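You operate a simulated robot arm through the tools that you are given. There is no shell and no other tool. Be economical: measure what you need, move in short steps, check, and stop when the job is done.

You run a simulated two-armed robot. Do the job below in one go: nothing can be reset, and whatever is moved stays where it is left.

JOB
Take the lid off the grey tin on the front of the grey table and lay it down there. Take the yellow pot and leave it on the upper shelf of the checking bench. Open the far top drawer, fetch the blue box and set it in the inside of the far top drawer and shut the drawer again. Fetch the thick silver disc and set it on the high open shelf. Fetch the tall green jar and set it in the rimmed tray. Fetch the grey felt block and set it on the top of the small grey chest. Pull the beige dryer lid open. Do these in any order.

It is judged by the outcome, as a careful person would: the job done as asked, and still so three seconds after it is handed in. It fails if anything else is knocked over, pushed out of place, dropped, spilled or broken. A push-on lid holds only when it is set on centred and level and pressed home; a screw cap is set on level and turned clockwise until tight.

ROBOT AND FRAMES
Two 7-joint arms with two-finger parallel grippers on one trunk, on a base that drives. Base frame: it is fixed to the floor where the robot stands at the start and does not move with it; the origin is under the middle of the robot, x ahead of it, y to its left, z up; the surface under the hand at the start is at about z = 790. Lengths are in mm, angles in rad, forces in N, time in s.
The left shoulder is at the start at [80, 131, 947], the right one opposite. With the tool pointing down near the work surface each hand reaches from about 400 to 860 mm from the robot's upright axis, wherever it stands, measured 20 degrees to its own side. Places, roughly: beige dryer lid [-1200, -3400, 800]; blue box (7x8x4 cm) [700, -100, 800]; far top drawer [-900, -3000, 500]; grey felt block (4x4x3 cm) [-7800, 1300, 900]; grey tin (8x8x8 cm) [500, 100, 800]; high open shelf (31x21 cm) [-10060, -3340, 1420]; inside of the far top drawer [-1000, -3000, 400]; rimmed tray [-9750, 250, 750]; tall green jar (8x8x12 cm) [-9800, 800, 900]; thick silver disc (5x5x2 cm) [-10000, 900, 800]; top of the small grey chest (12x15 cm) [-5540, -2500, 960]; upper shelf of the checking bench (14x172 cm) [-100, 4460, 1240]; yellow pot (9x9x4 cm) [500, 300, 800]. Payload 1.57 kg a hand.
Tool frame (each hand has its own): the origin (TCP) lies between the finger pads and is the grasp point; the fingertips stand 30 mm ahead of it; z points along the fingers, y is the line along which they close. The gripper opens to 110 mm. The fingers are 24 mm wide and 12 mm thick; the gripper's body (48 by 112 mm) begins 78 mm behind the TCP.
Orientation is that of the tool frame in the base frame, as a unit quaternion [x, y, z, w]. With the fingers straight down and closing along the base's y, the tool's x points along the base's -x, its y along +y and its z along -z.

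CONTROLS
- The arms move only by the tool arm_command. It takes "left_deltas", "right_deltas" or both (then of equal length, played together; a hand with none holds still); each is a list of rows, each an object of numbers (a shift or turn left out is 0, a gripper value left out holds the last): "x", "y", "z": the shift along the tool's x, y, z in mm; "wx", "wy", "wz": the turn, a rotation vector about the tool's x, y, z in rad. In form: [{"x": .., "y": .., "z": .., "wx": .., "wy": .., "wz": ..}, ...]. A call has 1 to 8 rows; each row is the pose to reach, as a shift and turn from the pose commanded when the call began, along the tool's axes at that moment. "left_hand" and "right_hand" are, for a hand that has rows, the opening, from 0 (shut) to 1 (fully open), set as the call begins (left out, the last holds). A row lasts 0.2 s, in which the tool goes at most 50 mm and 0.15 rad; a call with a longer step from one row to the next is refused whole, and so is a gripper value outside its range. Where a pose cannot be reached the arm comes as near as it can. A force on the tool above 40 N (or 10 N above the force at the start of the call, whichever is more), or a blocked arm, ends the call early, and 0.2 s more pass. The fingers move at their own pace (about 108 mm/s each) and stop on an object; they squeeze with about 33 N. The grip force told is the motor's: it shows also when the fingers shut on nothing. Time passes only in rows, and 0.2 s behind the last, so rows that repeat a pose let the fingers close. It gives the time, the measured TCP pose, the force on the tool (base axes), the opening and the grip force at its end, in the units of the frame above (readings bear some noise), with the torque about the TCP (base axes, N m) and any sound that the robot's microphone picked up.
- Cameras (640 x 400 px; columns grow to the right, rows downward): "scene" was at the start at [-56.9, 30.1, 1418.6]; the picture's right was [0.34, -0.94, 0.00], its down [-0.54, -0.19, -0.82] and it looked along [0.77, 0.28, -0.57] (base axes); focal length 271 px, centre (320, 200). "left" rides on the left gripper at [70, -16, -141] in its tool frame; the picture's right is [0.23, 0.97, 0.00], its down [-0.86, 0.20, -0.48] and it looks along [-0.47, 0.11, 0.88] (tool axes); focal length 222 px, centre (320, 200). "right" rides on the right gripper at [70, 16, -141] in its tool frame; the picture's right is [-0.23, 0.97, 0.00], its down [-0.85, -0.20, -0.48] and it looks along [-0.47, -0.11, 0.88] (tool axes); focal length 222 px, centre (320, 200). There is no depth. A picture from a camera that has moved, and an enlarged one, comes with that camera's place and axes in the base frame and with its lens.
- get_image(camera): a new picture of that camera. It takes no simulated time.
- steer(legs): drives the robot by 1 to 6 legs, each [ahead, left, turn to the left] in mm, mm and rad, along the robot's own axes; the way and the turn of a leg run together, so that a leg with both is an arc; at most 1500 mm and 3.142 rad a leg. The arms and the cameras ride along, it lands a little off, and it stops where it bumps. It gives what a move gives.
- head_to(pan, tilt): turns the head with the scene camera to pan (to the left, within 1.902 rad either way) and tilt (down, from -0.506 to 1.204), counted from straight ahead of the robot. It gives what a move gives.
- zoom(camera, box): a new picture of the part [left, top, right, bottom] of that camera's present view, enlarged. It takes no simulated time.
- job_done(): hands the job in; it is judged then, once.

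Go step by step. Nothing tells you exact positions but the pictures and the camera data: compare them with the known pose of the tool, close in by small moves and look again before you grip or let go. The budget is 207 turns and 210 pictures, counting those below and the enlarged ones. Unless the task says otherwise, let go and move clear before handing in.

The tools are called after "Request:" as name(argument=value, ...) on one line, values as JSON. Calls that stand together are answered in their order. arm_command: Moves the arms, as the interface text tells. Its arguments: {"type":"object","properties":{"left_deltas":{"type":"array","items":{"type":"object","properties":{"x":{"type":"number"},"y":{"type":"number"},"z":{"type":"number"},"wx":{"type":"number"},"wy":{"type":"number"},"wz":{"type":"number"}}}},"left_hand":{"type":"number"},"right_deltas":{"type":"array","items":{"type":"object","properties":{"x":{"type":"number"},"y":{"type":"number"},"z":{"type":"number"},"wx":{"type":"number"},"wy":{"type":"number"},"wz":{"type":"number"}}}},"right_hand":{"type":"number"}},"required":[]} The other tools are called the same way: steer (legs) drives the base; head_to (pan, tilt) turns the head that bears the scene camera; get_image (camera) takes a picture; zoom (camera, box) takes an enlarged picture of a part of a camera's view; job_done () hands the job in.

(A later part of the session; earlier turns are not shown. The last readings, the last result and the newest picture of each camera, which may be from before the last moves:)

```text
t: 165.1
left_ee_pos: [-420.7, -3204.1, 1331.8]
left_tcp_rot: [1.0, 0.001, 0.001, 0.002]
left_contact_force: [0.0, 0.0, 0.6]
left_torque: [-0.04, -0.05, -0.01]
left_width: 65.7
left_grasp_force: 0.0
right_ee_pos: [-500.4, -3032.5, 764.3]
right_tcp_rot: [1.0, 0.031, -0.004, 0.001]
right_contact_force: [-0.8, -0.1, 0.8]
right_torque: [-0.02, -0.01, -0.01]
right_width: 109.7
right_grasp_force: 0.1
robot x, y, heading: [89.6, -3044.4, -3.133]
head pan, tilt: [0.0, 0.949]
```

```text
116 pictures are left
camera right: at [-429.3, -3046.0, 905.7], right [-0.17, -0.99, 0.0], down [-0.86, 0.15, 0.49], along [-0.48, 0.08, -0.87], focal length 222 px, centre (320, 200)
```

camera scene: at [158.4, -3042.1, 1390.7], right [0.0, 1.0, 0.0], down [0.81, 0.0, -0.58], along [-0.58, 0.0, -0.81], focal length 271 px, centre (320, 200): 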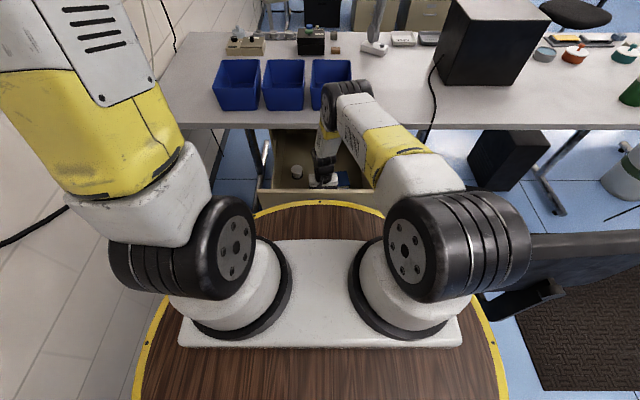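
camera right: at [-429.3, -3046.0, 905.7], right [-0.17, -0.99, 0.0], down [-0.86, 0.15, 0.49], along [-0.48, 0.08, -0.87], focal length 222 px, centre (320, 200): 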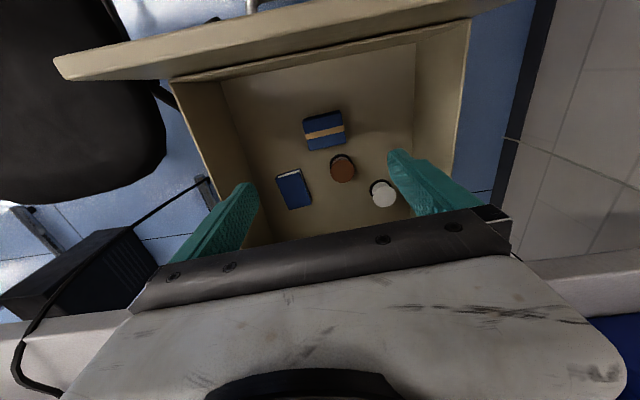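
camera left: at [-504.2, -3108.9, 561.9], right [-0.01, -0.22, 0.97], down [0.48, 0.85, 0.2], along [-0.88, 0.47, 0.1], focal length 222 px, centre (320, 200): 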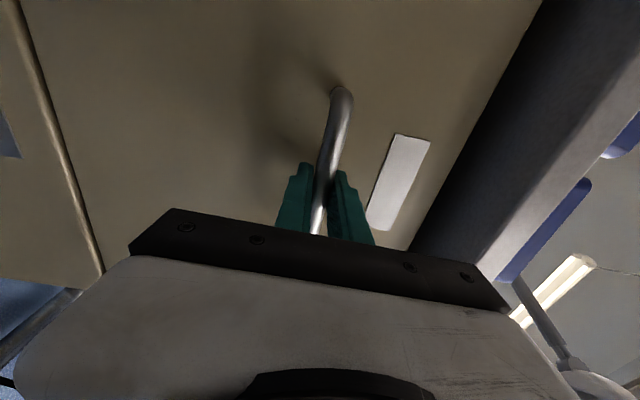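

The blue box rests flat and clear inside. Now I raise the right hand, back off, and turn it to point forward for pushing the drawer shut.

Request:
arm_command(right_deltas=[{"z": -45}, {"z": -90}, {"z": -135}, {"z": -180}, {"x": 10, "z": -225}, {"x": 20, "z": -270}])

Request:
steer(legs=[[-260, 0, 0]])

Request:
arm_command(right_deltas=[{"z": 0, "wy": -0.145}, {"wy": -0.29}, {"wy": -0.435}, {"wy": -0.58}, {"wy": -0.725}, {"wy": -0.87}], right_hand=0)

Request:
arm_command(right_deltas=[{"z": 0, "wy": -0.14}, {"wy": -0.28}, {"wy": -0.42}, {"wy": -0.56}, {"wy": -0.7}])

Request:
get_image(camera="scene")

```text
t: 166.5
left_ee_pos: [-421.9, -3203.5, 1332.0]
left_tcp_rot: [1.0, 0.001, 0.001, 0.002]
left_contact_force: [-0.9, 0.3, -0.2]
left_torque: [0.02, -0.06, -0.01]
left_width: 66.1
left_grasp_force: 0.0
right_ee_pos: [-478.6, -3031.1, 1035.0]
right_tcp_rot: [0.999, 0.031, -0.005, 0.001]
right_contact_force: [-0.2, -0.3, -0.8]
right_torque: [0.01, -0.02, -0.02]
right_width: 109.9
right_grasp_force: 0.1
robot x, y, heading: [93.6, -3040.5, -3.136]
head pan, tilt: [0.0, 0.949]
```

```text
t: 168.3
left_ee_pos: [-161.6, -3201.3, 1332.5]
left_tcp_rot: [1.0, -0.001, 0.001, 0.001]
left_contact_force: [0.7, -0.2, -0.6]
left_torque: [0.01, 0.0, -0.02]
left_width: 66.1
left_grasp_force: 0.0
right_ee_pos: [-217.8, -3029.6, 1034.5]
right_tcp_rot: [1.0, 0.03, -0.006, 0.0]
right_contact_force: [0.2, 1.0, 0.1]
right_torque: [-0.03, 0.0, -0.02]
right_width: 110.0
right_grasp_force: 0.0
robot x, y, heading: [353.0, -3037.5, -3.136]
head pan, tilt: [0.0, 0.949]
```

```text
t: 169.8
left_ee_pos: [-162.9, -3200.5, 1331.8]
left_tcp_rot: [1.0, -0.001, 0.001, 0.002]
left_contact_force: [-0.2, 0.6, 0.0]
left_torque: [-0.06, -0.02, 0.0]
left_width: 66.3
left_grasp_force: 0.0
right_ee_pos: [-217.6, -3029.5, 1035.2]
right_tcp_rot: [0.904, 0.026, -0.427, 0.013]
right_contact_force: [-0.7, 1.5, -0.7]
right_torque: [-0.03, -0.01, 0.05]
right_width: 0.0
right_grasp_force: 21.1
robot x, y, heading: [349.4, -3042.1, -3.14]
head pan, tilt: [0.0, 0.949]
```

```text
t: 170.5
left_ee_pos: [-163.9, -3205.0, 1326.9]
left_tcp_rot: [1.0, 0.004, 0.006, 0.002]
left_contact_force: [0.7, 0.1, -0.7]
left_torque: [0.03, 0.0, 0.0]
left_width: 66.0
left_grasp_force: 0.0
right_ee_pos: [-217.4, -3042.3, 1072.3]
right_tcp_rot: [0.809, -0.029, -0.578, 0.102]
right_contact_force: [-0.8, -0.6, 0.3]
right_torque: [0.04, -0.01, 0.01]
right_width: 0.3
right_grasp_force: 21.5
right hand out of reach, approached as far as the arm can: row 3
robot x, y, heading: [353.3, -3041.6, -3.135]
head pan, tilt: [0.0, 0.949]
stopped in row 3 (right hand): the arm was blocked; the commanded pose is now the measured one
```

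```text
115 pictures are left
camera scene: at [418.8, -3041.3, 1390.7], right [0.0, 1.0, 0.0], down [0.81, 0.0, -0.58], along [-0.58, 0.0, -0.81], focal length 271 px, centre (320, 200)
```

scene: 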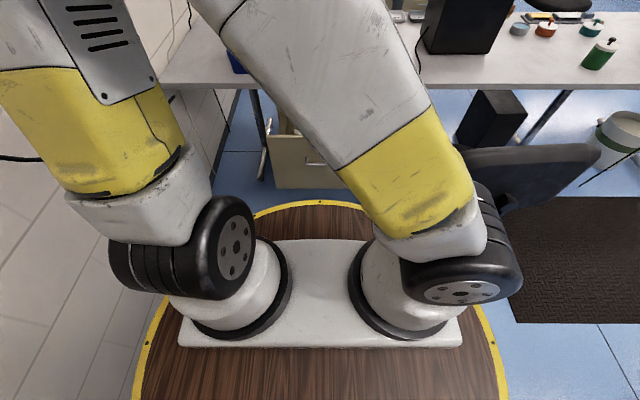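

The right elbow bumped the left arm while turning. I move the left arm further out, undo the last turn, and will push with a half-inclined tool instead.

Request:
arm_command(right_deltas=[{"wx": 0.036, "wy": 0.121, "wz": -0.056}, {"wx": 0.072, "wy": 0.242, "wz": -0.112}, {"wx": 0.109, "wy": 0.363, "wz": -0.168}, {"wx": 0.109, "wy": 0.363, "wz": -0.168}, {"wx": 0.109, "wy": 0.363, "wz": -0.168}], left_deltas=[{"y": 30}, {"y": 60}, {"y": 90}, {"y": 120}, {"y": 150}])

Request:
get_image(camera="scene")

```text
t: 171.7
left_ee_pos: [-162.3, -3354.6, 1328.5]
left_tcp_rot: [1.0, 0.004, 0.007, 0.002]
left_contact_force: [-0.3, 0.7, 0.6]
left_torque: [0.0, 0.01, 0.0]
left_width: 66.1
left_grasp_force: 0.1
right_ee_pos: [-216.3, -3042.1, 1072.1]
right_tcp_rot: [0.904, 0.028, -0.426, 0.013]
right_contact_force: [-0.1, -0.3, 0.3]
right_torque: [0.0, 0.04, 0.0]
right_width: 0.0
right_grasp_force: 21.1
robot x, y, heading: [353.1, -3041.5, -3.139]
head pan, tilt: [0.0, 0.949]
```

```text
114 pictures are left
camera scene: at [418.7, -3041.0, 1390.7], right [0.0, 1.0, 0.0], down [0.81, 0.0, -0.58], along [-0.58, 0.0, -0.81], focal length 271 px, centre (320, 200)
```

scene: 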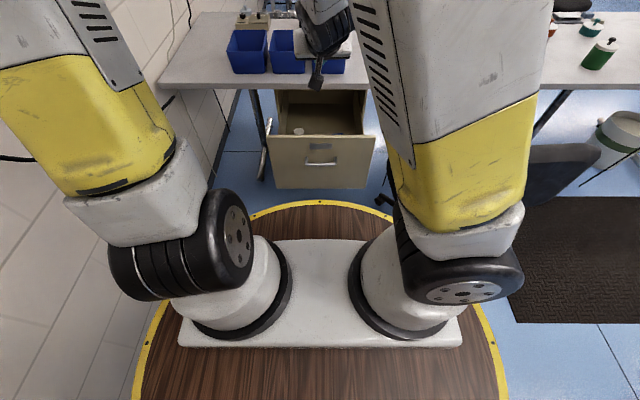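

Request:
arm_command(right_deltas=[{"x": 28, "y": -1, "z": 36.7}, {"x": 56.5, "y": -2, "z": 73.5}, {"x": 85, "y": -3, "z": 110}, {"x": 113, "y": -4, "z": 147}, {"x": 141, "y": -5, "z": 184}, {"x": 170, "y": -6, "z": 220}, {"x": 198, "y": -7, "z": 257}, {"x": 226, "y": -8, "z": 294}])

Request:
arm_command(right_deltas=[{"x": 28, "y": -1, "z": 36.7}, {"x": 56.5, "y": -2, "z": 73.5}, {"x": 56.5, "y": -2, "z": 73.5}])

Request:
get_image(camera="scene")

Request:
get_image(camera="right")

```text
t: 173.5
left_ee_pos: [-163.3, -3354.8, 1327.2]
left_tcp_rot: [1.0, 0.003, 0.007, 0.003]
left_contact_force: [0.1, 0.1, 0.2]
left_torque: [-0.01, 0.03, -0.03]
left_width: 65.8
left_grasp_force: 0.1
right_ee_pos: [-298.7, -3039.7, 709.6]
right_tcp_rot: [0.904, 0.027, -0.427, 0.013]
right_contact_force: [0.0, -0.3, -0.1]
right_torque: [0.0, -0.01, -0.03]
right_width: 0.2
right_grasp_force: 21.0
robot x, y, heading: [351.6, -3044.0, -3.138]
head pan, tilt: [0.0, 0.949]
```

```text
t: 174.3
left_ee_pos: [-163.5, -3354.9, 1328.2]
left_tcp_rot: [1.0, 0.004, 0.007, 0.003]
left_contact_force: [0.1, 0.2, 0.7]
left_torque: [0.0, 0.02, -0.01]
left_width: 65.9
left_grasp_force: 0.1
right_ee_pos: [-320.9, -3037.7, 618.8]
right_tcp_rot: [0.904, 0.028, -0.427, 0.013]
right_contact_force: [-0.4, -0.4, 0.4]
right_torque: [-0.01, 0.0, 0.01]
right_width: 0.0
right_grasp_force: 21.7
robot x, y, heading: [349.9, -3044.1, -3.131]
head pan, tilt: [0.0, 0.949]
```

```text
113 pictures are left
camera scene: at [418.6, -3041.3, 1390.7], right [0.0, 1.0, 0.0], down [0.81, 0.0, -0.58], along [-0.58, 0.0, -0.81], focal length 271 px, centre (320, 200)
```

scene: 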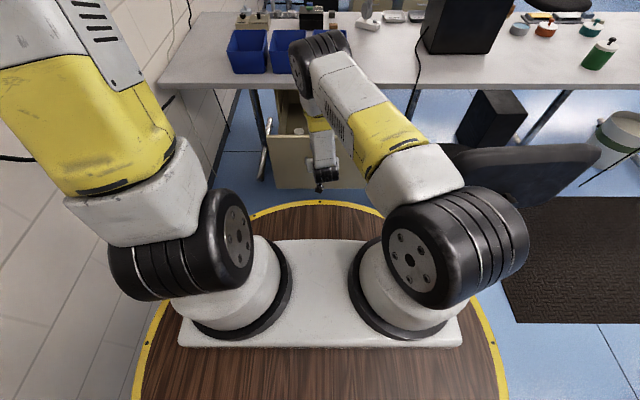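

```text
112 pictures are left
camera right: at [-166.9, -3046.1, 655.3], right [-0.09, -0.98, 0.17], down [-0.19, 0.19, 0.96], along [-0.98, 0.05, -0.2], focal length 222 px, centre (320, 200)
```

right: 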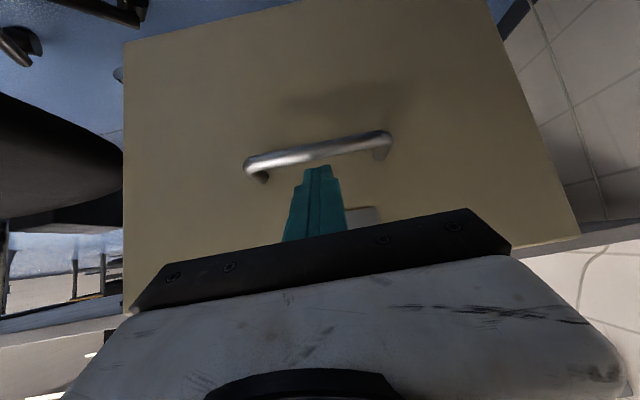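

Fingertips are just above the handle bar, facing the drawer front. I drive forward to push it shut.

Request:
steer(legs=[[240, 0, 0]])

Request:
get_image(camera="scene")

Request:
get_image(camera="right")

```text
t: 176.1
left_ee_pos: [-405.9, -3354.4, 1327.3]
left_tcp_rot: [1.0, 0.003, 0.006, 0.003]
left_contact_force: [0.3, -0.8, 0.9]
left_torque: [0.01, -0.01, -0.01]
left_width: 66.0
left_grasp_force: 0.1
right_ee_pos: [-564.8, -3037.7, 619.3]
right_tcp_rot: [0.904, 0.027, -0.426, 0.013]
right_contact_force: [-0.5, 0.2, -0.3]
right_torque: [0.03, -0.01, -0.01]
right_width: 0.3
right_grasp_force: 21.2
robot x, y, heading: [109.7, -3041.3, -3.138]
head pan, tilt: [0.0, 0.949]
```

```text
111 pictures are left
camera scene: at [175.2, -3041.9, 1390.7], right [0.0, 1.0, 0.0], down [0.81, 0.0, -0.58], along [-0.58, 0.0, -0.81], focal length 271 px, centre (320, 200)
```

scene: 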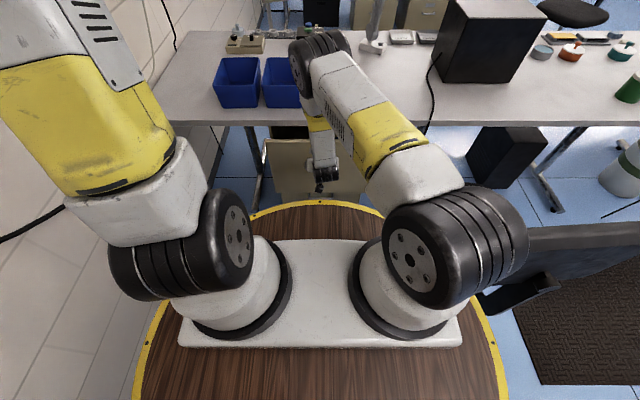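

```text
110 pictures are left
camera right: at [-410.5, -3046.4, 655.8], right [-0.09, -0.98, 0.18], down [-0.19, 0.19, 0.96], along [-0.98, 0.05, -0.2], focal length 222 px, centre (320, 200)
```

right: 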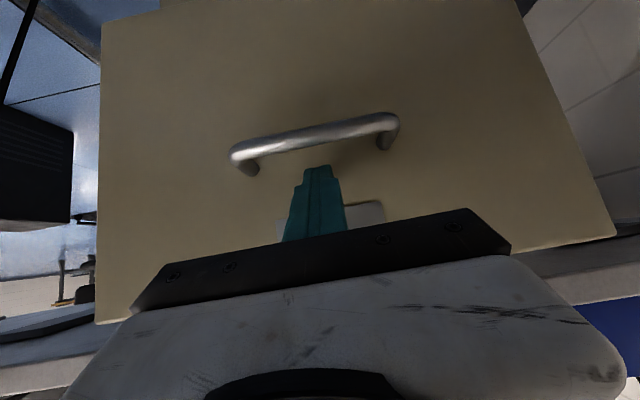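

Request:
steer(legs=[[80, 0, 0]])

Request:
get_image(camera="right")

```text
t: 177.1
left_ee_pos: [-487.1, -3357.4, 1328.2]
left_tcp_rot: [1.0, 0.004, 0.007, 0.003]
left_contact_force: [0.6, -0.7, 0.1]
left_torque: [-0.02, -0.01, -0.04]
left_width: 66.0
left_grasp_force: 0.2
right_ee_pos: [-645.9, -3039.6, 618.9]
right_tcp_rot: [0.904, 0.027, -0.426, 0.012]
right_contact_force: [-0.6, 0.3, 0.4]
right_torque: [0.03, 0.02, 0.01]
right_width: 0.0
right_grasp_force: 21.6
robot x, y, heading: [28.6, -3042.4, -3.141]
head pan, tilt: [0.0, 0.949]
```

```text
109 pictures are left
camera right: at [-490.9, -3047.5, 655.9], right [-0.08, -0.98, 0.18], down [-0.19, 0.19, 0.96], along [-0.98, 0.05, -0.2], focal length 222 px, centre (320, 200)
```

right: 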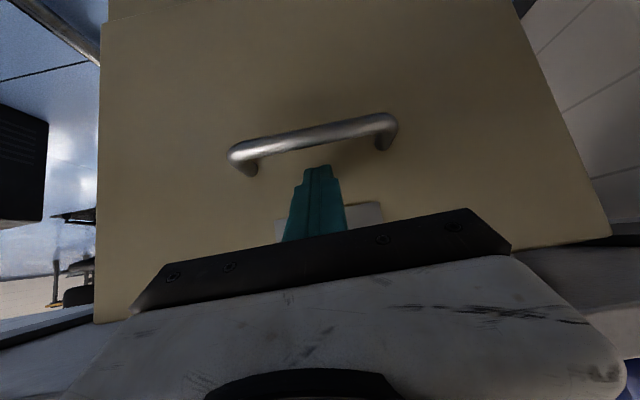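

Request:
arm_command(right_deltas=[{"x": -4, "z": 4.6}, {"x": -8, "z": 9.2}, {"x": -12, "z": 13.8}, {"x": -16, "z": 18.5}, {"x": -20, "z": 23}, {"x": -25, "z": 29}, {"x": -30, "z": 35}])

Request:
get_image(camera="right")

```text
t: 178.0
left_ee_pos: [-486.6, -3356.1, 1328.3]
left_tcp_rot: [1.0, 0.005, 0.007, 0.003]
left_contact_force: [-0.3, 0.4, -0.1]
left_torque: [0.01, 0.02, 0.01]
left_width: 65.9
left_grasp_force: 0.1
right_ee_pos: [-654.8, -3040.4, 614.4]
right_tcp_rot: [0.907, 0.028, -0.42, 0.012]
right_contact_force: [4.8, 0.0, 1.1]
right_torque: [0.08, -0.02, 0.0]
right_width: 0.0
right_grasp_force: 20.9
robot x, y, heading: [28.1, -3045.2, -3.137]
head pan, tilt: [0.0, 0.949]
stopped in row 4 (right hand): the force on the tool passed its limit at 68 N (the readings are from after the stop); the commanded pose is now the measured one
```

```text
108 pictures are left
camera right: at [-501.4, -3048.6, 654.3], right [-0.09, -0.98, 0.17], down [-0.2, 0.19, 0.96], along [-0.98, 0.05, -0.21], focal length 222 px, centre (320, 200)
```

right: 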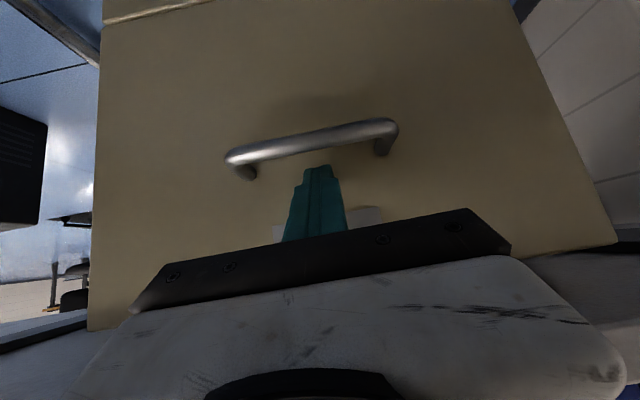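

The drawer hit its stop; it's shut. I drive back and restore the right hand upward, then look at the drawer and the dryer.

Request:
steer(legs=[[-250, 0, 0]])

Request:
arm_command(right_deltas=[{"x": -28, "y": 1, "z": -36.7}, {"x": -56.5, "y": 2, "z": -73.5}, {"x": -85, "y": 3, "z": -110}, {"x": -113, "y": 4, "z": -147}, {"x": -141, "y": 5, "z": -184}, {"x": -170, "y": 6, "z": -220}, {"x": -198, "y": 7, "z": -257}, {"x": -226, "y": 8, "z": -294}])

Request:
arm_command(right_deltas=[{"z": 0, "wy": 0.145}, {"wy": 0.29}, {"wy": 0.435}, {"wy": 0.58}, {"wy": 0.725}, {"wy": 0.86}], right_hand=0.6)

Request:
head_to(pan=0.1, tilt=0.6)

Request:
get_image(camera="scene")

Request:
zoom(camera="scene", box=[220, 90, 380, 210])

```text
t: 179.8
left_ee_pos: [-232.6, -3356.0, 1329.1]
left_tcp_rot: [1.0, 0.005, 0.006, 0.003]
left_contact_force: [0.3, -1.1, -0.1]
left_torque: [-0.02, -0.02, 0.01]
left_width: 66.0
left_grasp_force: 0.0
right_ee_pos: [-404.1, -3041.1, 615.7]
right_tcp_rot: [0.907, 0.029, -0.421, 0.013]
right_contact_force: [-0.1, -0.7, 0.3]
right_torque: [-0.03, -0.02, -0.01]
right_width: 0.2
right_grasp_force: 21.2
robot x, y, heading: [280.1, -3040.0, -3.137]
head pan, tilt: [0.0, 0.949]
```

```text
t: 181.6
left_ee_pos: [-234.7, -3355.3, 1326.6]
left_tcp_rot: [1.0, 0.005, 0.007, 0.002]
left_contact_force: [0.8, -0.1, 0.5]
left_torque: [0.0, -0.04, -0.01]
left_width: 65.9
left_grasp_force: 0.0
right_ee_pos: [-324.6, -3046.4, 979.2]
right_tcp_rot: [0.907, 0.031, -0.42, 0.014]
right_contact_force: [-0.4, 0.0, 0.0]
right_torque: [-0.03, 0.02, 0.01]
right_width: 0.2
right_grasp_force: 21.3
robot x, y, heading: [278.6, -3043.6, -3.132]
head pan, tilt: [0.0, 0.949]
```

```text
t: 183.0
left_ee_pos: [-232.1, -3355.9, 1327.5]
left_tcp_rot: [1.0, 0.004, 0.007, 0.003]
left_contact_force: [-0.3, -0.5, 0.5]
left_torque: [0.01, 0.02, 0.01]
left_width: 66.1
left_grasp_force: 0.1
right_ee_pos: [-325.9, -3044.9, 979.4]
right_tcp_rot: [0.999, 0.032, -0.002, 0.001]
right_contact_force: [0.1, -0.3, 0.2]
right_torque: [-0.02, 0.04, 0.0]
right_width: 66.0
right_grasp_force: 0.1
robot x, y, heading: [280.9, -3041.8, -3.134]
head pan, tilt: [0.0, 0.949]
```

```text
t: 183.8
left_ee_pos: [-233.3, -3356.6, 1327.1]
left_tcp_rot: [1.0, 0.004, 0.007, 0.002]
left_contact_force: [-0.1, -0.8, 0.1]
left_torque: [0.01, 0.02, 0.02]
left_width: 66.1
left_grasp_force: 0.1
right_ee_pos: [-324.9, -3044.7, 979.3]
right_tcp_rot: [0.999, 0.033, -0.003, 0.001]
right_contact_force: [-0.1, -0.8, 0.6]
right_torque: [-0.01, -0.02, -0.02]
right_width: 66.1
right_grasp_force: 0.0
robot x, y, heading: [276.5, -3043.3, -3.138]
head pan, tilt: [0.099, 0.6]
```

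```text
107 pictures are left
camera scene: at [331.7, -3049.5, 1419.1], right [-0.11, 0.99, 0.0], down [0.56, 0.06, -0.82], along [-0.82, -0.09, -0.57], focal length 271 px, centre (320, 200)
```

scene: 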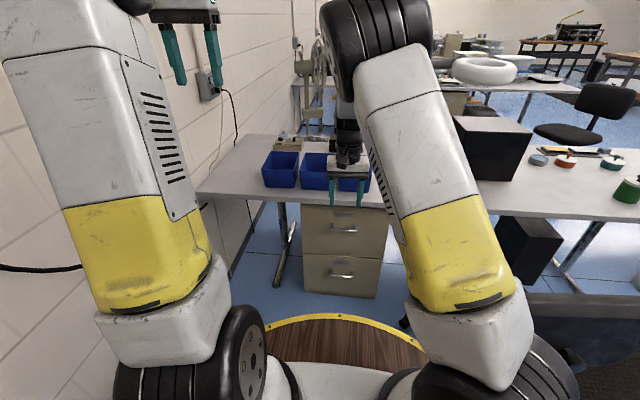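

```text
3.33 times, centred on (300, 150) of scene
camera zoom: at [331.7, -3049.5, 1419.1], right [-0.11, 0.99, 0.0], down [0.56, 0.06, -0.82], along [-0.82, -0.09, -0.57], focal length 902 px, centre (387, 367)
```

zoom: 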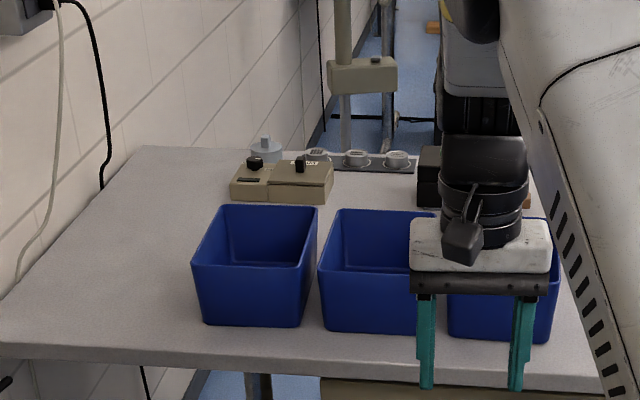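

The drawer is shut. The dryer's lid tab faces the aisle on the table's other side, so I'll drive round the table's near end. First I tuck the right hand in.

Request:
arm_command(right_deltas=[{"z": -45}, {"x": 10, "y": -20, "z": -90}, {"x": 30, "y": -40, "z": -130}, {"x": 65, "y": -60, "z": -160}, {"x": 100, "y": -75, "z": -190}, {"x": 135, "y": -85, "z": -220}, {"x": 160, "y": -90, "z": -250}, {"x": 160, "y": -90, "z": -270}], left_deltas=[{"y": -20}, {"y": -40}, {"y": -70}, {"y": -100}, {"y": -130}, {"y": -150}, {"y": -150}, {"y": -150}])

Request:
steer(legs=[[0, 0, -1.57], [1440, -70, 0], [1450, 0, 0], [40, 1440, 0], [0, 450, 0], [0, 0, 1.2]])

Request:
head_to(pan=0.2, tilt=0.4)

Request:
get_image(camera="scene")

```text
refused: row 2 steps farther than a row can; nothing moved
```

```text
t: 199.8
left_ee_pos: [-63.2, 94.9, 1325.6]
left_tcp_rot: [0.709, -0.705, 0.004, 0.008]
left_contact_force: [-0.1, -0.4, -0.8]
left_torque: [-0.02, 0.02, 0.01]
left_width: 66.2
left_grasp_force: 0.0
right_ee_pos: [248.1, 184.6, 979.3]
right_tcp_rot: [0.728, -0.685, -0.003, -0.002]
right_contact_force: [-0.3, 0.5, -0.8]
right_torque: [0.01, 0.02, 0.0]
right_width: 66.1
right_grasp_force: 0.1
robot x, y, heading: [250.1, -419.2, 1.576]
head pan, tilt: [0.099, 0.6]
stopped in leg 3: the robot was blocked; the commanded pose is now the measured one
```

```text
t: 200.6
left_ee_pos: [-64.2, 93.9, 1325.7]
left_tcp_rot: [0.709, -0.705, 0.003, 0.008]
left_contact_force: [0.3, -0.1, 0.2]
left_torque: [0.02, -0.02, -0.03]
left_width: 66.0
left_grasp_force: 0.0
right_ee_pos: [248.8, 185.9, 977.8]
right_tcp_rot: [0.729, -0.685, -0.002, -0.003]
right_contact_force: [-0.4, -0.4, 0.3]
right_torque: [0.01, 0.0, -0.01]
right_width: 66.0
right_grasp_force: 0.0
robot x, y, heading: [248.8, -420.4, 1.571]
head pan, tilt: [0.201, 0.4]
```

```text
105 pictures are left
camera scene: at [231.0, -469.9, 1437.3], right [0.98, 0.2, 0.0], down [0.08, -0.38, -0.92], along [-0.19, 0.9, -0.39], focal length 271 px, centre (320, 200)
```

scene: 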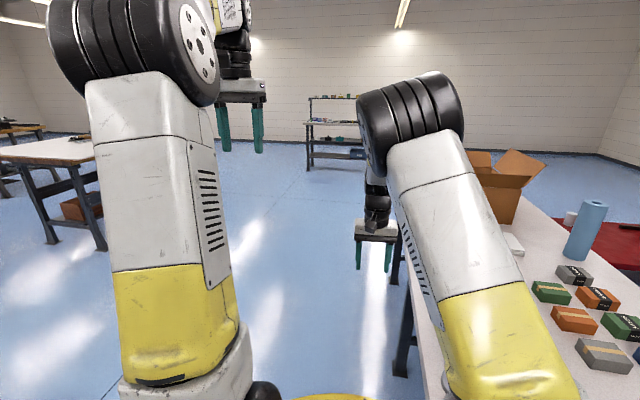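

The tuck was refused for a long step and the base stopped against the grey table's corner. I back off and check that table.

Request:
steer(legs=[[-120, 0, 0]])

Request:
head_to(pan=-0.45, tilt=0.6)

Request:
get_image(camera="scene")

Request:
get_image(camera="right")

```text
t: 201.8
left_ee_pos: [-63.0, -24.6, 1325.2]
left_tcp_rot: [0.709, -0.705, 0.004, 0.008]
left_contact_force: [-0.1, -0.1, 0.1]
left_torque: [0.0, -0.01, -0.04]
left_width: 65.8
left_grasp_force: 0.0
right_ee_pos: [250.0, 65.2, 977.4]
right_tcp_rot: [0.728, -0.685, -0.002, -0.002]
right_contact_force: [-0.1, -0.1, 1.3]
right_torque: [-0.04, -0.02, 0.02]
right_width: 66.2
right_grasp_force: 0.0
robot x, y, heading: [251.8, -541.7, 1.577]
head pan, tilt: [0.201, 0.4]
```

```text
t: 202.8
left_ee_pos: [-63.2, -25.1, 1326.3]
left_tcp_rot: [0.71, -0.704, 0.004, 0.008]
left_contact_force: [0.2, -0.1, -0.1]
left_torque: [-0.02, 0.0, -0.02]
left_width: 66.0
left_grasp_force: 0.0
right_ee_pos: [248.2, 65.4, 978.4]
right_tcp_rot: [0.728, -0.685, -0.002, -0.002]
right_contact_force: [-0.9, -0.9, -0.1]
right_torque: [0.0, -0.03, -0.04]
right_width: 66.2
right_grasp_force: 0.0
robot x, y, heading: [252.1, -539.5, 1.575]
head pan, tilt: [-0.45, 0.6]
```

```text
104 pictures are left
camera scene: at [288.1, -600.2, 1419.2], right [0.9, -0.43, 0.0], down [-0.24, -0.51, -0.83], along [0.36, 0.74, -0.56], focal length 271 px, centre (320, 200)
```

scene: 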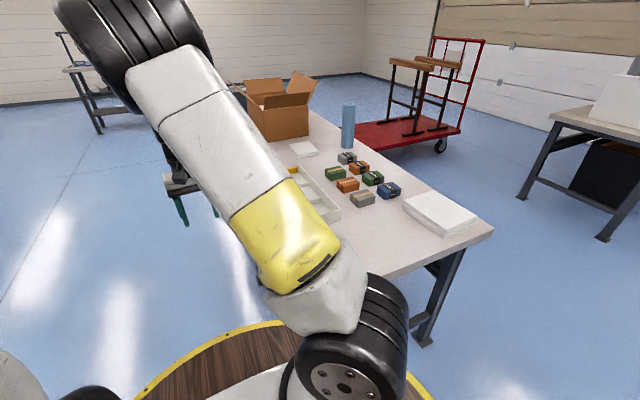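

```text
103 pictures are left
camera right: at [237.1, -7.4, 1119.8], right [-0.99, 0.17, 0.0], down [0.15, 0.86, 0.48], along [0.08, 0.48, -0.87], focal length 222 px, centre (320, 200)
```

right: 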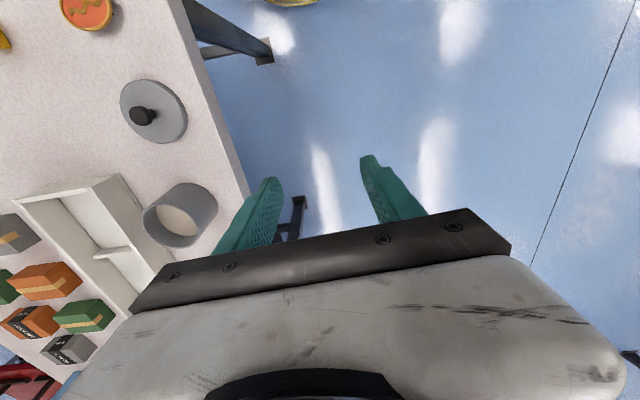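

Request:
arm_command(right_deltas=[{"x": 28, "y": -15, "z": -35}, {"x": 56, "y": -30, "z": -70}, {"x": 84, "y": -45, "z": -105}, {"x": 112, "y": -60, "z": -140}, {"x": 140, "y": -75, "z": -175}, {"x": 168, "y": -90, "z": -210}, {"x": 168, "y": -90, "z": -240}], left_deltas=[{"y": -20}, {"y": -40}, {"y": -70}, {"y": -100}, {"y": -130}, {"y": -150}, {"y": -150}])

Request:
steer(legs=[[0, 400, 0], [470, 0, 0], [0, 1430, 0]])

Request:
steer(legs=[[0, 0, 1.4]])

Request:
head_to(pan=0.1, tilt=0.4)

Request:
get_image(camera="scene")

```text
t: 204.4
left_ee_pos: [86.6, -23.9, 1325.3]
left_tcp_rot: [0.709, -0.705, 0.004, 0.007]
left_contact_force: [0.9, 0.0, 0.0]
left_torque: [-0.03, -0.01, -0.03]
left_width: 65.8
left_grasp_force: 0.0
right_ee_pos: [351.2, -100.1, 1217.4]
right_tcp_rot: [0.729, -0.685, -0.003, -0.004]
right_contact_force: [-0.8, 0.1, -0.2]
right_torque: [0.0, -0.02, 0.01]
right_width: 66.1
right_grasp_force: 0.0
robot x, y, heading: [251.1, -540.4, 1.572]
head pan, tilt: [-0.45, 0.6]
```

```text
t: 215.9
left_ee_pos: [-1729.9, 433.8, 1326.5]
left_tcp_rot: [0.711, -0.703, 0.003, 0.007]
left_contact_force: [0.3, 0.3, -0.1]
left_torque: [-0.02, -0.01, -0.03]
left_width: 66.0
left_grasp_force: 0.0
right_ee_pos: [-1466.6, 359.3, 1216.2]
right_tcp_rot: [0.729, -0.684, -0.003, -0.003]
right_contact_force: [0.1, 0.4, -0.6]
right_torque: [0.04, -0.03, 0.01]
right_width: 66.0
right_grasp_force: 0.1
robot x, y, heading: [-1568.5, -83.3, 1.579]
head pan, tilt: [-0.45, 0.6]
```

```text
t: 219.7
left_ee_pos: [-2103.0, -142.8, 1325.1]
left_tcp_rot: [0.996, -0.094, 0.007, 0.004]
left_contact_force: [-0.4, 0.0, -0.7]
left_torque: [0.02, 0.02, -0.03]
left_width: 66.3
left_grasp_force: 0.0
right_ee_pos: [-1980.0, 102.1, 1216.4]
right_tcp_rot: [0.998, -0.067, -0.004, 0.0]
right_contact_force: [0.3, 0.7, -0.2]
right_torque: [-0.01, -0.03, 0.04]
right_width: 65.9
right_grasp_force: 0.2
robot x, y, heading: [-1569.5, -83.0, 2.949]
head pan, tilt: [-0.45, 0.6]
```

```text
t: 220.7
left_ee_pos: [-2103.5, -142.6, 1325.5]
left_tcp_rot: [0.996, -0.094, 0.008, 0.005]
left_contact_force: [-1.0, 1.3, -0.8]
left_torque: [0.02, 0.03, -0.03]
left_width: 65.9
left_grasp_force: 0.1
right_ee_pos: [-1978.7, 102.1, 1217.0]
right_tcp_rot: [0.998, -0.066, -0.004, 0.0]
right_contact_force: [0.5, 0.0, -0.2]
right_torque: [-0.01, 0.02, 0.0]
right_width: 65.9
right_grasp_force: 0.1
robot x, y, heading: [-1564.3, -84.8, 2.946]
head pan, tilt: [0.099, 0.4]
```

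```text
102 pictures are left
camera scene: at [-1520.5, -100.0, 1437.3], right [0.09, 1.0, 0.0], down [0.39, -0.04, -0.92], along [-0.92, 0.09, -0.39], focal length 271 px, centre (320, 200)
```

scene: 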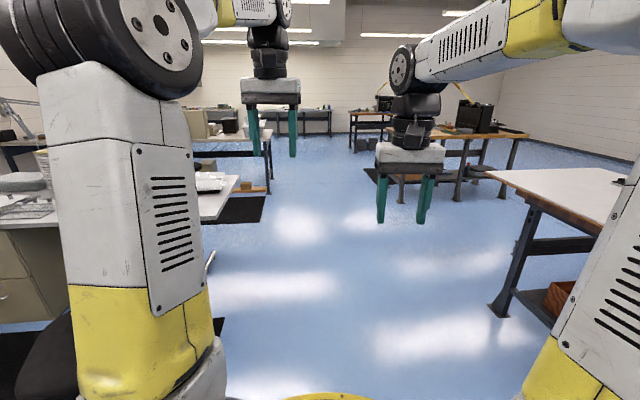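

Request:
steer(legs=[[0, 0, 1.766]])

Request:
head_to(pan=0.0, tilt=0.5)

Request:
get_image(camera="scene")

```text
t: 225.3
left_ee_pos: [-1410.2, -601.5, 1325.5]
left_tcp_rot: [0.71, 0.704, 0.007, -0.004]
left_contact_force: [0.4, -0.4, -0.5]
left_torque: [-0.01, 0.01, -0.03]
left_width: 65.9
left_grasp_force: 0.0
right_ee_pos: [-1674.0, -522.0, 1216.0]
right_tcp_rot: [0.691, 0.723, -0.003, 0.002]
right_contact_force: [-0.3, 0.0, -0.2]
right_torque: [0.01, 0.02, -0.02]
right_width: 65.9
right_grasp_force: 0.0
robot x, y, heading: [-1564.3, -83.7, -1.585]
head pan, tilt: [0.099, 0.4]
```

```text
t: 226.0
left_ee_pos: [-1409.6, -601.4, 1326.0]
left_tcp_rot: [0.71, 0.704, 0.007, -0.003]
left_contact_force: [0.7, 0.7, 0.4]
left_torque: [-0.04, 0.06, -0.01]
left_width: 66.0
left_grasp_force: 0.1
right_ee_pos: [-1674.2, -522.7, 1216.9]
right_tcp_rot: [0.69, 0.724, -0.003, 0.003]
right_contact_force: [0.4, 0.5, -0.6]
right_torque: [0.0, 0.04, 0.02]
right_width: 66.2
right_grasp_force: 0.0
robot x, y, heading: [-1563.9, -83.9, -1.587]
head pan, tilt: [0.0, 0.499]
```

```text
101 pictures are left
camera scene: at [-1564.7, -33.1, 1428.3], right [-1.0, 0.01, 0.0], down [0.01, 0.48, -0.88], along [-0.01, -0.88, -0.48], focal length 271 px, centre (320, 200)
```

scene: 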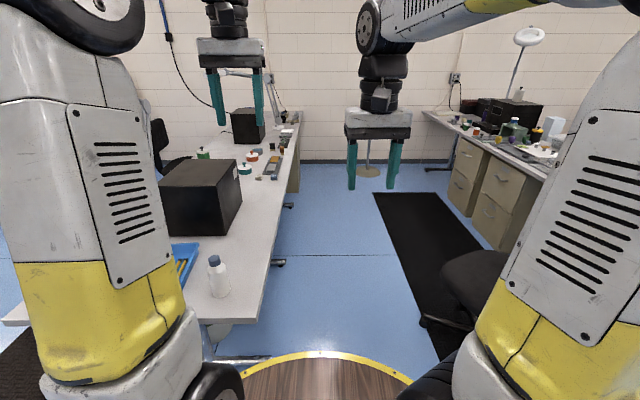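

The aisle is clear at x≈-1770. I drive down it and look at the dryer.

Request:
steer(legs=[[0, -206, 0.016], [1450, 0, 0], [1450, 0, 0]])

Request:
head_to(pan=0.7, tilt=0.6)

Request:
get_image(camera="scene")

```text
t: 241.2
left_ee_pos: [-1575.6, -3483.5, 1326.3]
left_tcp_rot: [0.697, 0.717, 0.007, -0.004]
left_contact_force: [-0.2, 0.9, 0.1]
left_torque: [0.0, 0.02, 0.0]
left_width: 66.1
left_grasp_force: 0.1
right_ee_pos: [-1839.9, -3414.7, 1216.6]
right_tcp_rot: [0.678, 0.735, -0.002, 0.003]
right_contact_force: [0.1, -1.7, 0.0]
right_torque: [0.01, 0.01, 0.02]
right_width: 65.8
right_grasp_force: 0.1
robot x, y, heading: [-1744.2, -2973.1, -1.549]
head pan, tilt: [0.0, 0.499]
```

```text
t: 242.3
left_ee_pos: [-1575.9, -3483.7, 1326.1]
left_tcp_rot: [0.697, 0.717, 0.008, -0.004]
left_contact_force: [-0.2, -0.7, 0.6]
left_torque: [0.01, -0.02, -0.01]
left_width: 66.2
left_grasp_force: 0.1
right_ee_pos: [-1839.8, -3413.1, 1216.3]
right_tcp_rot: [0.678, 0.735, -0.002, 0.002]
right_contact_force: [-0.1, -0.2, -0.8]
right_torque: [-0.01, 0.02, 0.04]
right_width: 65.8
right_grasp_force: 0.0
robot x, y, heading: [-1747.2, -2974.0, -1.547]
head pan, tilt: [0.7, 0.6]
```

```text
100 pictures are left
camera scene: at [-1693.2, -2897.4, 1419.2], right [-0.75, -0.66, 0.0], down [-0.37, 0.42, -0.83], along [0.54, -0.62, -0.56], focal length 271 px, centre (320, 200)
```

scene: 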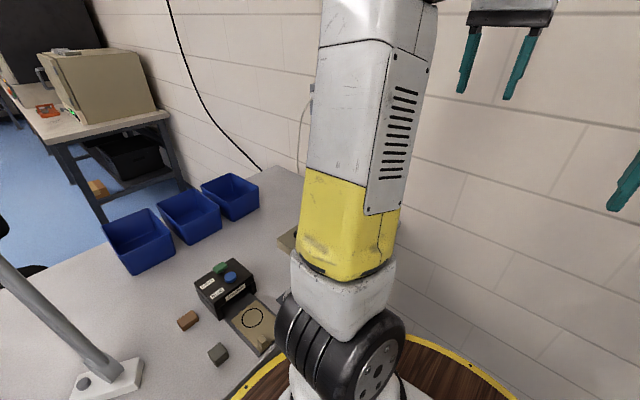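

Request:
arm_command(left_deltas=[{"x": 35, "y": -20, "z": -25}, {"x": 70, "y": -40, "z": -50}, {"x": 90, "y": -60, "z": -60}, {"x": 90, "y": -60, "z": -60}])

Request:
steer(legs=[[0, 0, 1.548], [0, -240, 0]])

Request:
head_to(pan=-0.2, tilt=0.8)

Request:
get_image(camera="scene")

Request:
get_image(camera="right")

```text
t: 243.3
left_ee_pos: [-1639.6, -3396.1, 1387.0]
left_tcp_rot: [0.698, 0.716, 0.007, -0.004]
left_contact_force: [-0.1, 0.1, -0.6]
left_torque: [-0.01, 0.02, 0.0]
left_width: 66.0
left_grasp_force: 0.1
right_ee_pos: [-1838.7, -3414.3, 1216.4]
right_tcp_rot: [0.677, 0.736, -0.002, 0.003]
right_contact_force: [0.1, 0.0, 0.6]
right_torque: [0.0, 0.0, 0.0]
right_width: 66.1
right_grasp_force: 0.0
robot x, y, heading: [-1747.1, -2972.7, -1.545]
head pan, tilt: [0.7, 0.6]
```

```text
t: 248.8
left_ee_pos: [-1317.0, -3099.6, 1385.3]
left_tcp_rot: [-0.014, 1.0, 0.003, -0.008]
left_contact_force: [0.1, 0.4, 0.5]
left_torque: [-0.01, 0.03, -0.04]
left_width: 66.0
left_grasp_force: 0.0
right_ee_pos: [-1300.1, -3301.1, 1216.5]
right_tcp_rot: [-0.04, 0.999, -0.001, 0.004]
right_contact_force: [0.4, 0.6, 0.2]
right_torque: [0.02, 0.0, 0.03]
right_width: 65.9
right_grasp_force: 0.1
robot x, y, heading: [-1744.7, -3209.1, 0.02]
head pan, tilt: [0.7, 0.6]
```

```text
t: 250.1
left_ee_pos: [-1317.4, -3100.0, 1385.0]
left_tcp_rot: [-0.014, 1.0, 0.003, -0.008]
left_contact_force: [-0.5, -0.3, 0.3]
left_torque: [-0.01, -0.02, 0.0]
left_width: 66.0
left_grasp_force: 0.1
right_ee_pos: [-1300.4, -3300.2, 1216.6]
right_tcp_rot: [-0.041, 0.999, 0.0, 0.004]
right_contact_force: [0.0, 0.6, 0.6]
right_torque: [0.05, -0.03, -0.02]
right_width: 66.0
right_grasp_force: 0.0
robot x, y, heading: [-1744.5, -3202.9, 0.024]
head pan, tilt: [-0.201, 0.799]
```

```text
99 pictures are left
camera scene: at [-1804.2, -3226.2, 1402.3], right [-0.18, -0.98, 0.0], down [-0.71, 0.13, -0.7], along [0.69, -0.12, -0.72], focal length 271 px, centre (320, 200)
```

scene: 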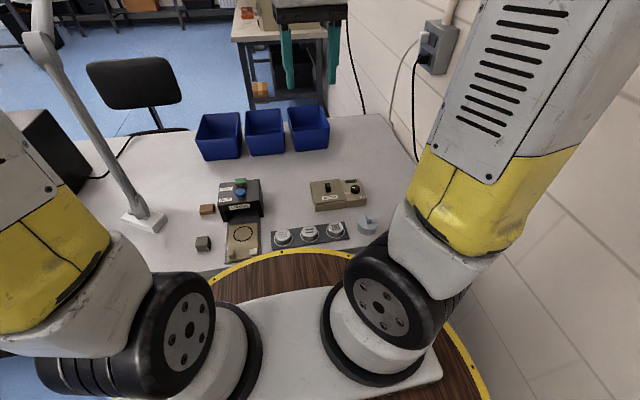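

```text
98 pictures are left
camera right: at [-1372.2, -3291.6, 1358.1], right [0.15, 0.99, 0.0], down [0.86, -0.13, 0.48], along [0.48, -0.07, -0.87], focal length 222 px, centre (320, 200)
```

right: 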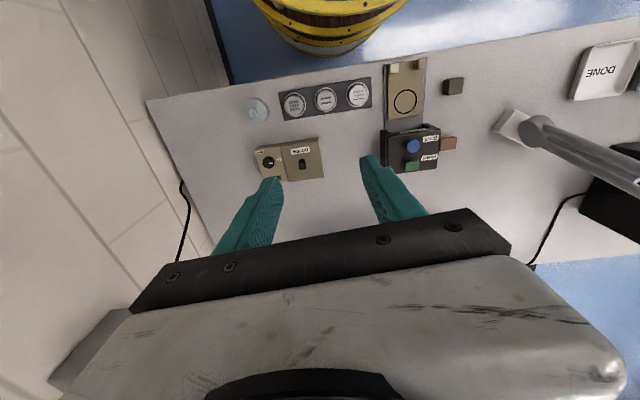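

Now the dryer is in view. I zoom in on it.

Request:
zoom(camera="scene", box=[260, 150, 420, 250])

Request:
zoom(camera="right", box=[220, 60, 380, 200])

```text
4.00 times, centred on (340, 200) of scene
camera zoom: at [-1804.2, -3226.2, 1402.3], right [-0.18, -0.98, 0.0], down [-0.71, 0.13, -0.7], along [0.69, -0.12, -0.72], focal length 1083 px, centre (240, 200)
```

zoom: 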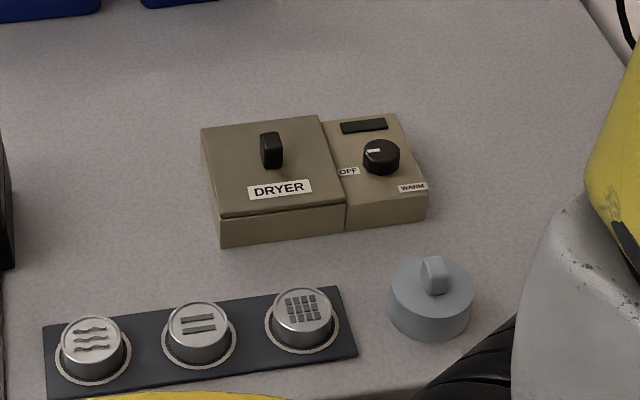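

```text
2.86 times, centred on (300, 130) of right
camera zoom: at [-1372.2, -3291.6, 1358.1], right [0.15, 0.99, 0.0], down [0.86, -0.13, 0.48], along [0.48, -0.07, -0.87], focal length 635 px, centre (377, 400)
```

zoom: 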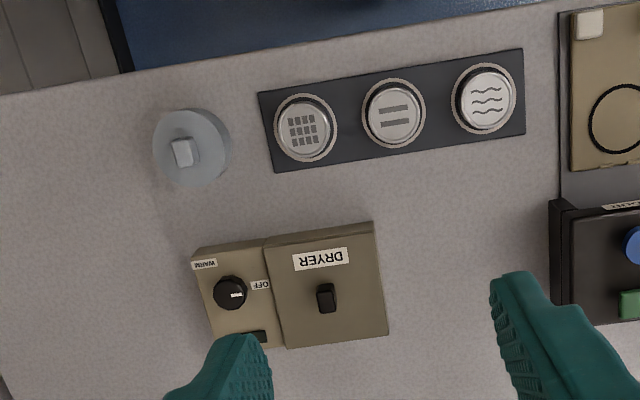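

Request:
arm_command(right_deltas=[{"x": -18, "y": -12, "z": 35, "wz": 0.04}, {"x": -36, "y": -24, "z": 75, "wz": 0.082}, {"x": -54, "y": -36, "z": 115, "wz": 0.082}, {"x": -74, "y": -48, "z": 155, "wz": 0.082}, {"x": -94, "y": -60, "z": 195, "wz": 0.082}, {"x": -114, "y": -73.6, "z": 235, "wz": 0.082}, {"x": -114, "y": -73.6, "z": 270, "wz": 0.082}, {"x": -114, "y": -73.6, "z": 290, "wz": 0.082}], right_hand=0.45)

Request:
get_image(camera="right")

Request:
zoom(camera="scene", box=[260, 120, 420, 250])

```text
t: 251.8
left_ee_pos: [-1318.2, -3099.3, 1386.6]
left_tcp_rot: [-0.013, 1.0, 0.002, -0.008]
left_contact_force: [-0.1, 0.2, -0.8]
left_torque: [-0.01, -0.01, -0.03]
left_width: 65.9
left_grasp_force: 0.1
right_ee_pos: [-1177.5, -3364.0, 927.2]
right_tcp_rot: [0.001, 1.0, -0.001, 0.003]
right_contact_force: [0.8, -0.4, -1.0]
right_torque: [-0.01, -0.02, 0.0]
right_width: 49.7
right_grasp_force: 0.0
robot x, y, heading: [-1740.8, -3206.8, 0.023]
head pan, tilt: [-0.201, 0.799]
```

```text
95 pictures are left
camera right: at [-1248.1, -3348.6, 1068.2], right [0.23, 0.97, 0.0], down [0.85, -0.2, 0.48], along [0.47, -0.11, -0.87], focal length 222 px, centre (320, 200)
```

right: 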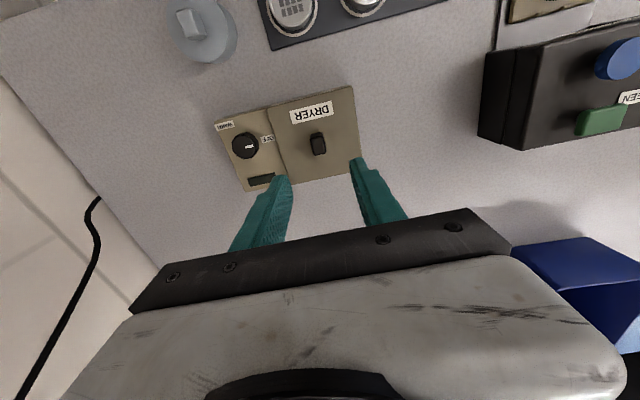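

```text
3.08 times, centred on (340, 185) of scene
camera zoom: at [-1804.3, -3226.3, 1402.3], right [-0.18, -0.98, 0.0], down [-0.71, 0.13, -0.7], along [0.69, -0.12, -0.72], focal length 833 px, centre (258, 246)
```

zoom: 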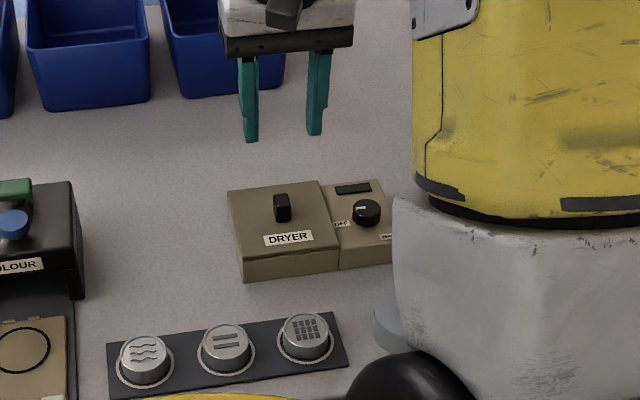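

Request:
arm_command(right_deltas=[{"x": 0.5, "y": -3, "z": 40}, {"x": 0.5, "y": -3, "z": 80}, {"x": 0.5, "y": -3, "z": 95}, {"x": 0.5, "y": -3, "z": 95}])

Request:
zoom(camera="right", box=[220, 60, 420, 240])

Request:
zoom(camera="scene", box=[280, 140, 400, 240])

```text
t: 252.8
left_ee_pos: [-1318.2, -3098.9, 1386.6]
left_tcp_rot: [-0.013, 1.0, 0.003, -0.009]
left_contact_force: [0.3, -0.3, -0.8]
left_torque: [0.01, 0.0, 0.0]
left_width: 66.1
left_grasp_force: 0.1
right_ee_pos: [-1177.7, -3365.0, 831.6]
right_tcp_rot: [0.001, 1.0, 0.0, 0.004]
right_contact_force: [0.2, -0.6, -0.3]
right_torque: [-0.02, 0.0, -0.01]
right_width: 49.6
right_grasp_force: 0.1
robot x, y, heading: [-1746.1, -3211.4, 0.02]
head pan, tilt: [-0.201, 0.799]
```

```text
2.22 times, centred on (320, 150) of right
camera zoom: at [-1249.0, -3350.3, 973.1], right [0.23, 0.97, 0.0], down [0.85, -0.2, 0.48], along [0.47, -0.11, -0.87], focal length 494 px, centre (320, 311)
```

zoom: 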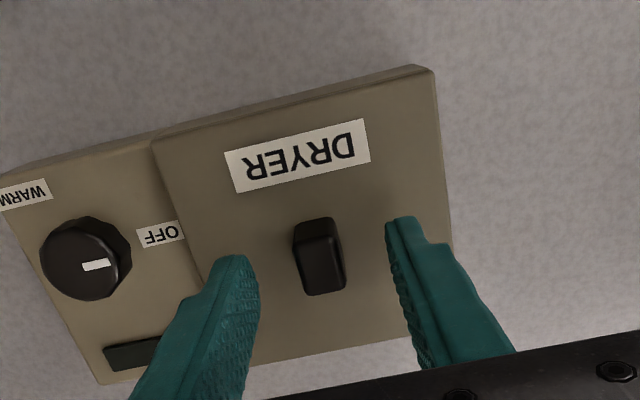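

```text
4.00 times, centred on (340, 190) of scene
camera zoom: at [-1804.2, -3226.3, 1402.3], right [-0.18, -0.98, 0.0], down [-0.71, 0.13, -0.7], along [0.69, -0.12, -0.72], focal length 1083 px, centre (240, 240)
```

zoom: 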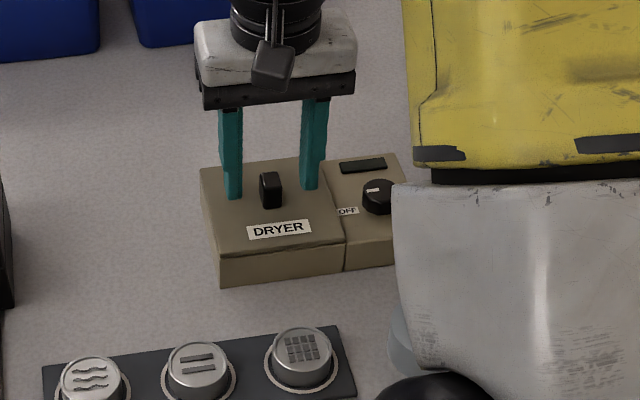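

Request:
arm_command(right_deltas=[{"y": -1.5, "z": 4}, {"y": -1.5, "z": 8}, {"y": -1.5, "z": 12}, {"y": -1.5, "z": 12}])

Request:
zoom(camera="scene", box=[280, 140, 400, 240])

```text
t: 253.8
left_ee_pos: [-1320.2, -3100.1, 1385.9]
left_tcp_rot: [-0.013, 1.0, 0.003, -0.008]
left_contact_force: [0.6, 0.2, 0.6]
left_torque: [0.02, -0.02, 0.0]
left_width: 65.8
left_grasp_force: 0.0
right_ee_pos: [-1178.4, -3368.1, 822.6]
right_tcp_rot: [0.002, 1.0, -0.001, 0.005]
right_contact_force: [-4.8, -0.1, 39.0]
right_torque: [-0.17, 0.56, 0.02]
right_width: 49.6
right_grasp_force: 0.1
robot x, y, heading: [-1741.5, -3209.2, 0.019]
head pan, tilt: [-0.201, 0.799]
```

```text
4.00 times, centred on (340, 190) of scene
camera zoom: at [-1805.4, -3225.9, 1402.2], right [-0.18, -0.98, 0.0], down [-0.7, 0.13, -0.7], along [0.69, -0.12, -0.72], focal length 1083 px, centre (240, 240)
```

zoom: 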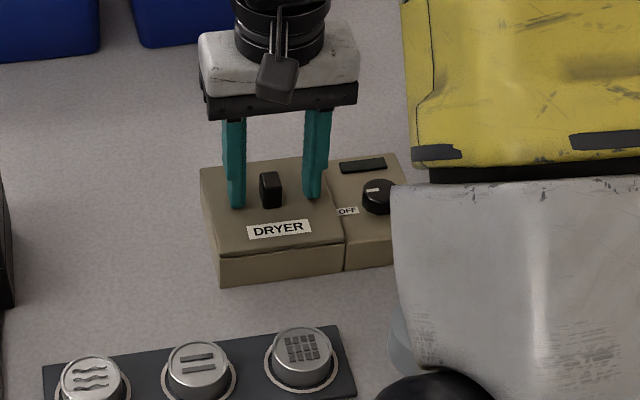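

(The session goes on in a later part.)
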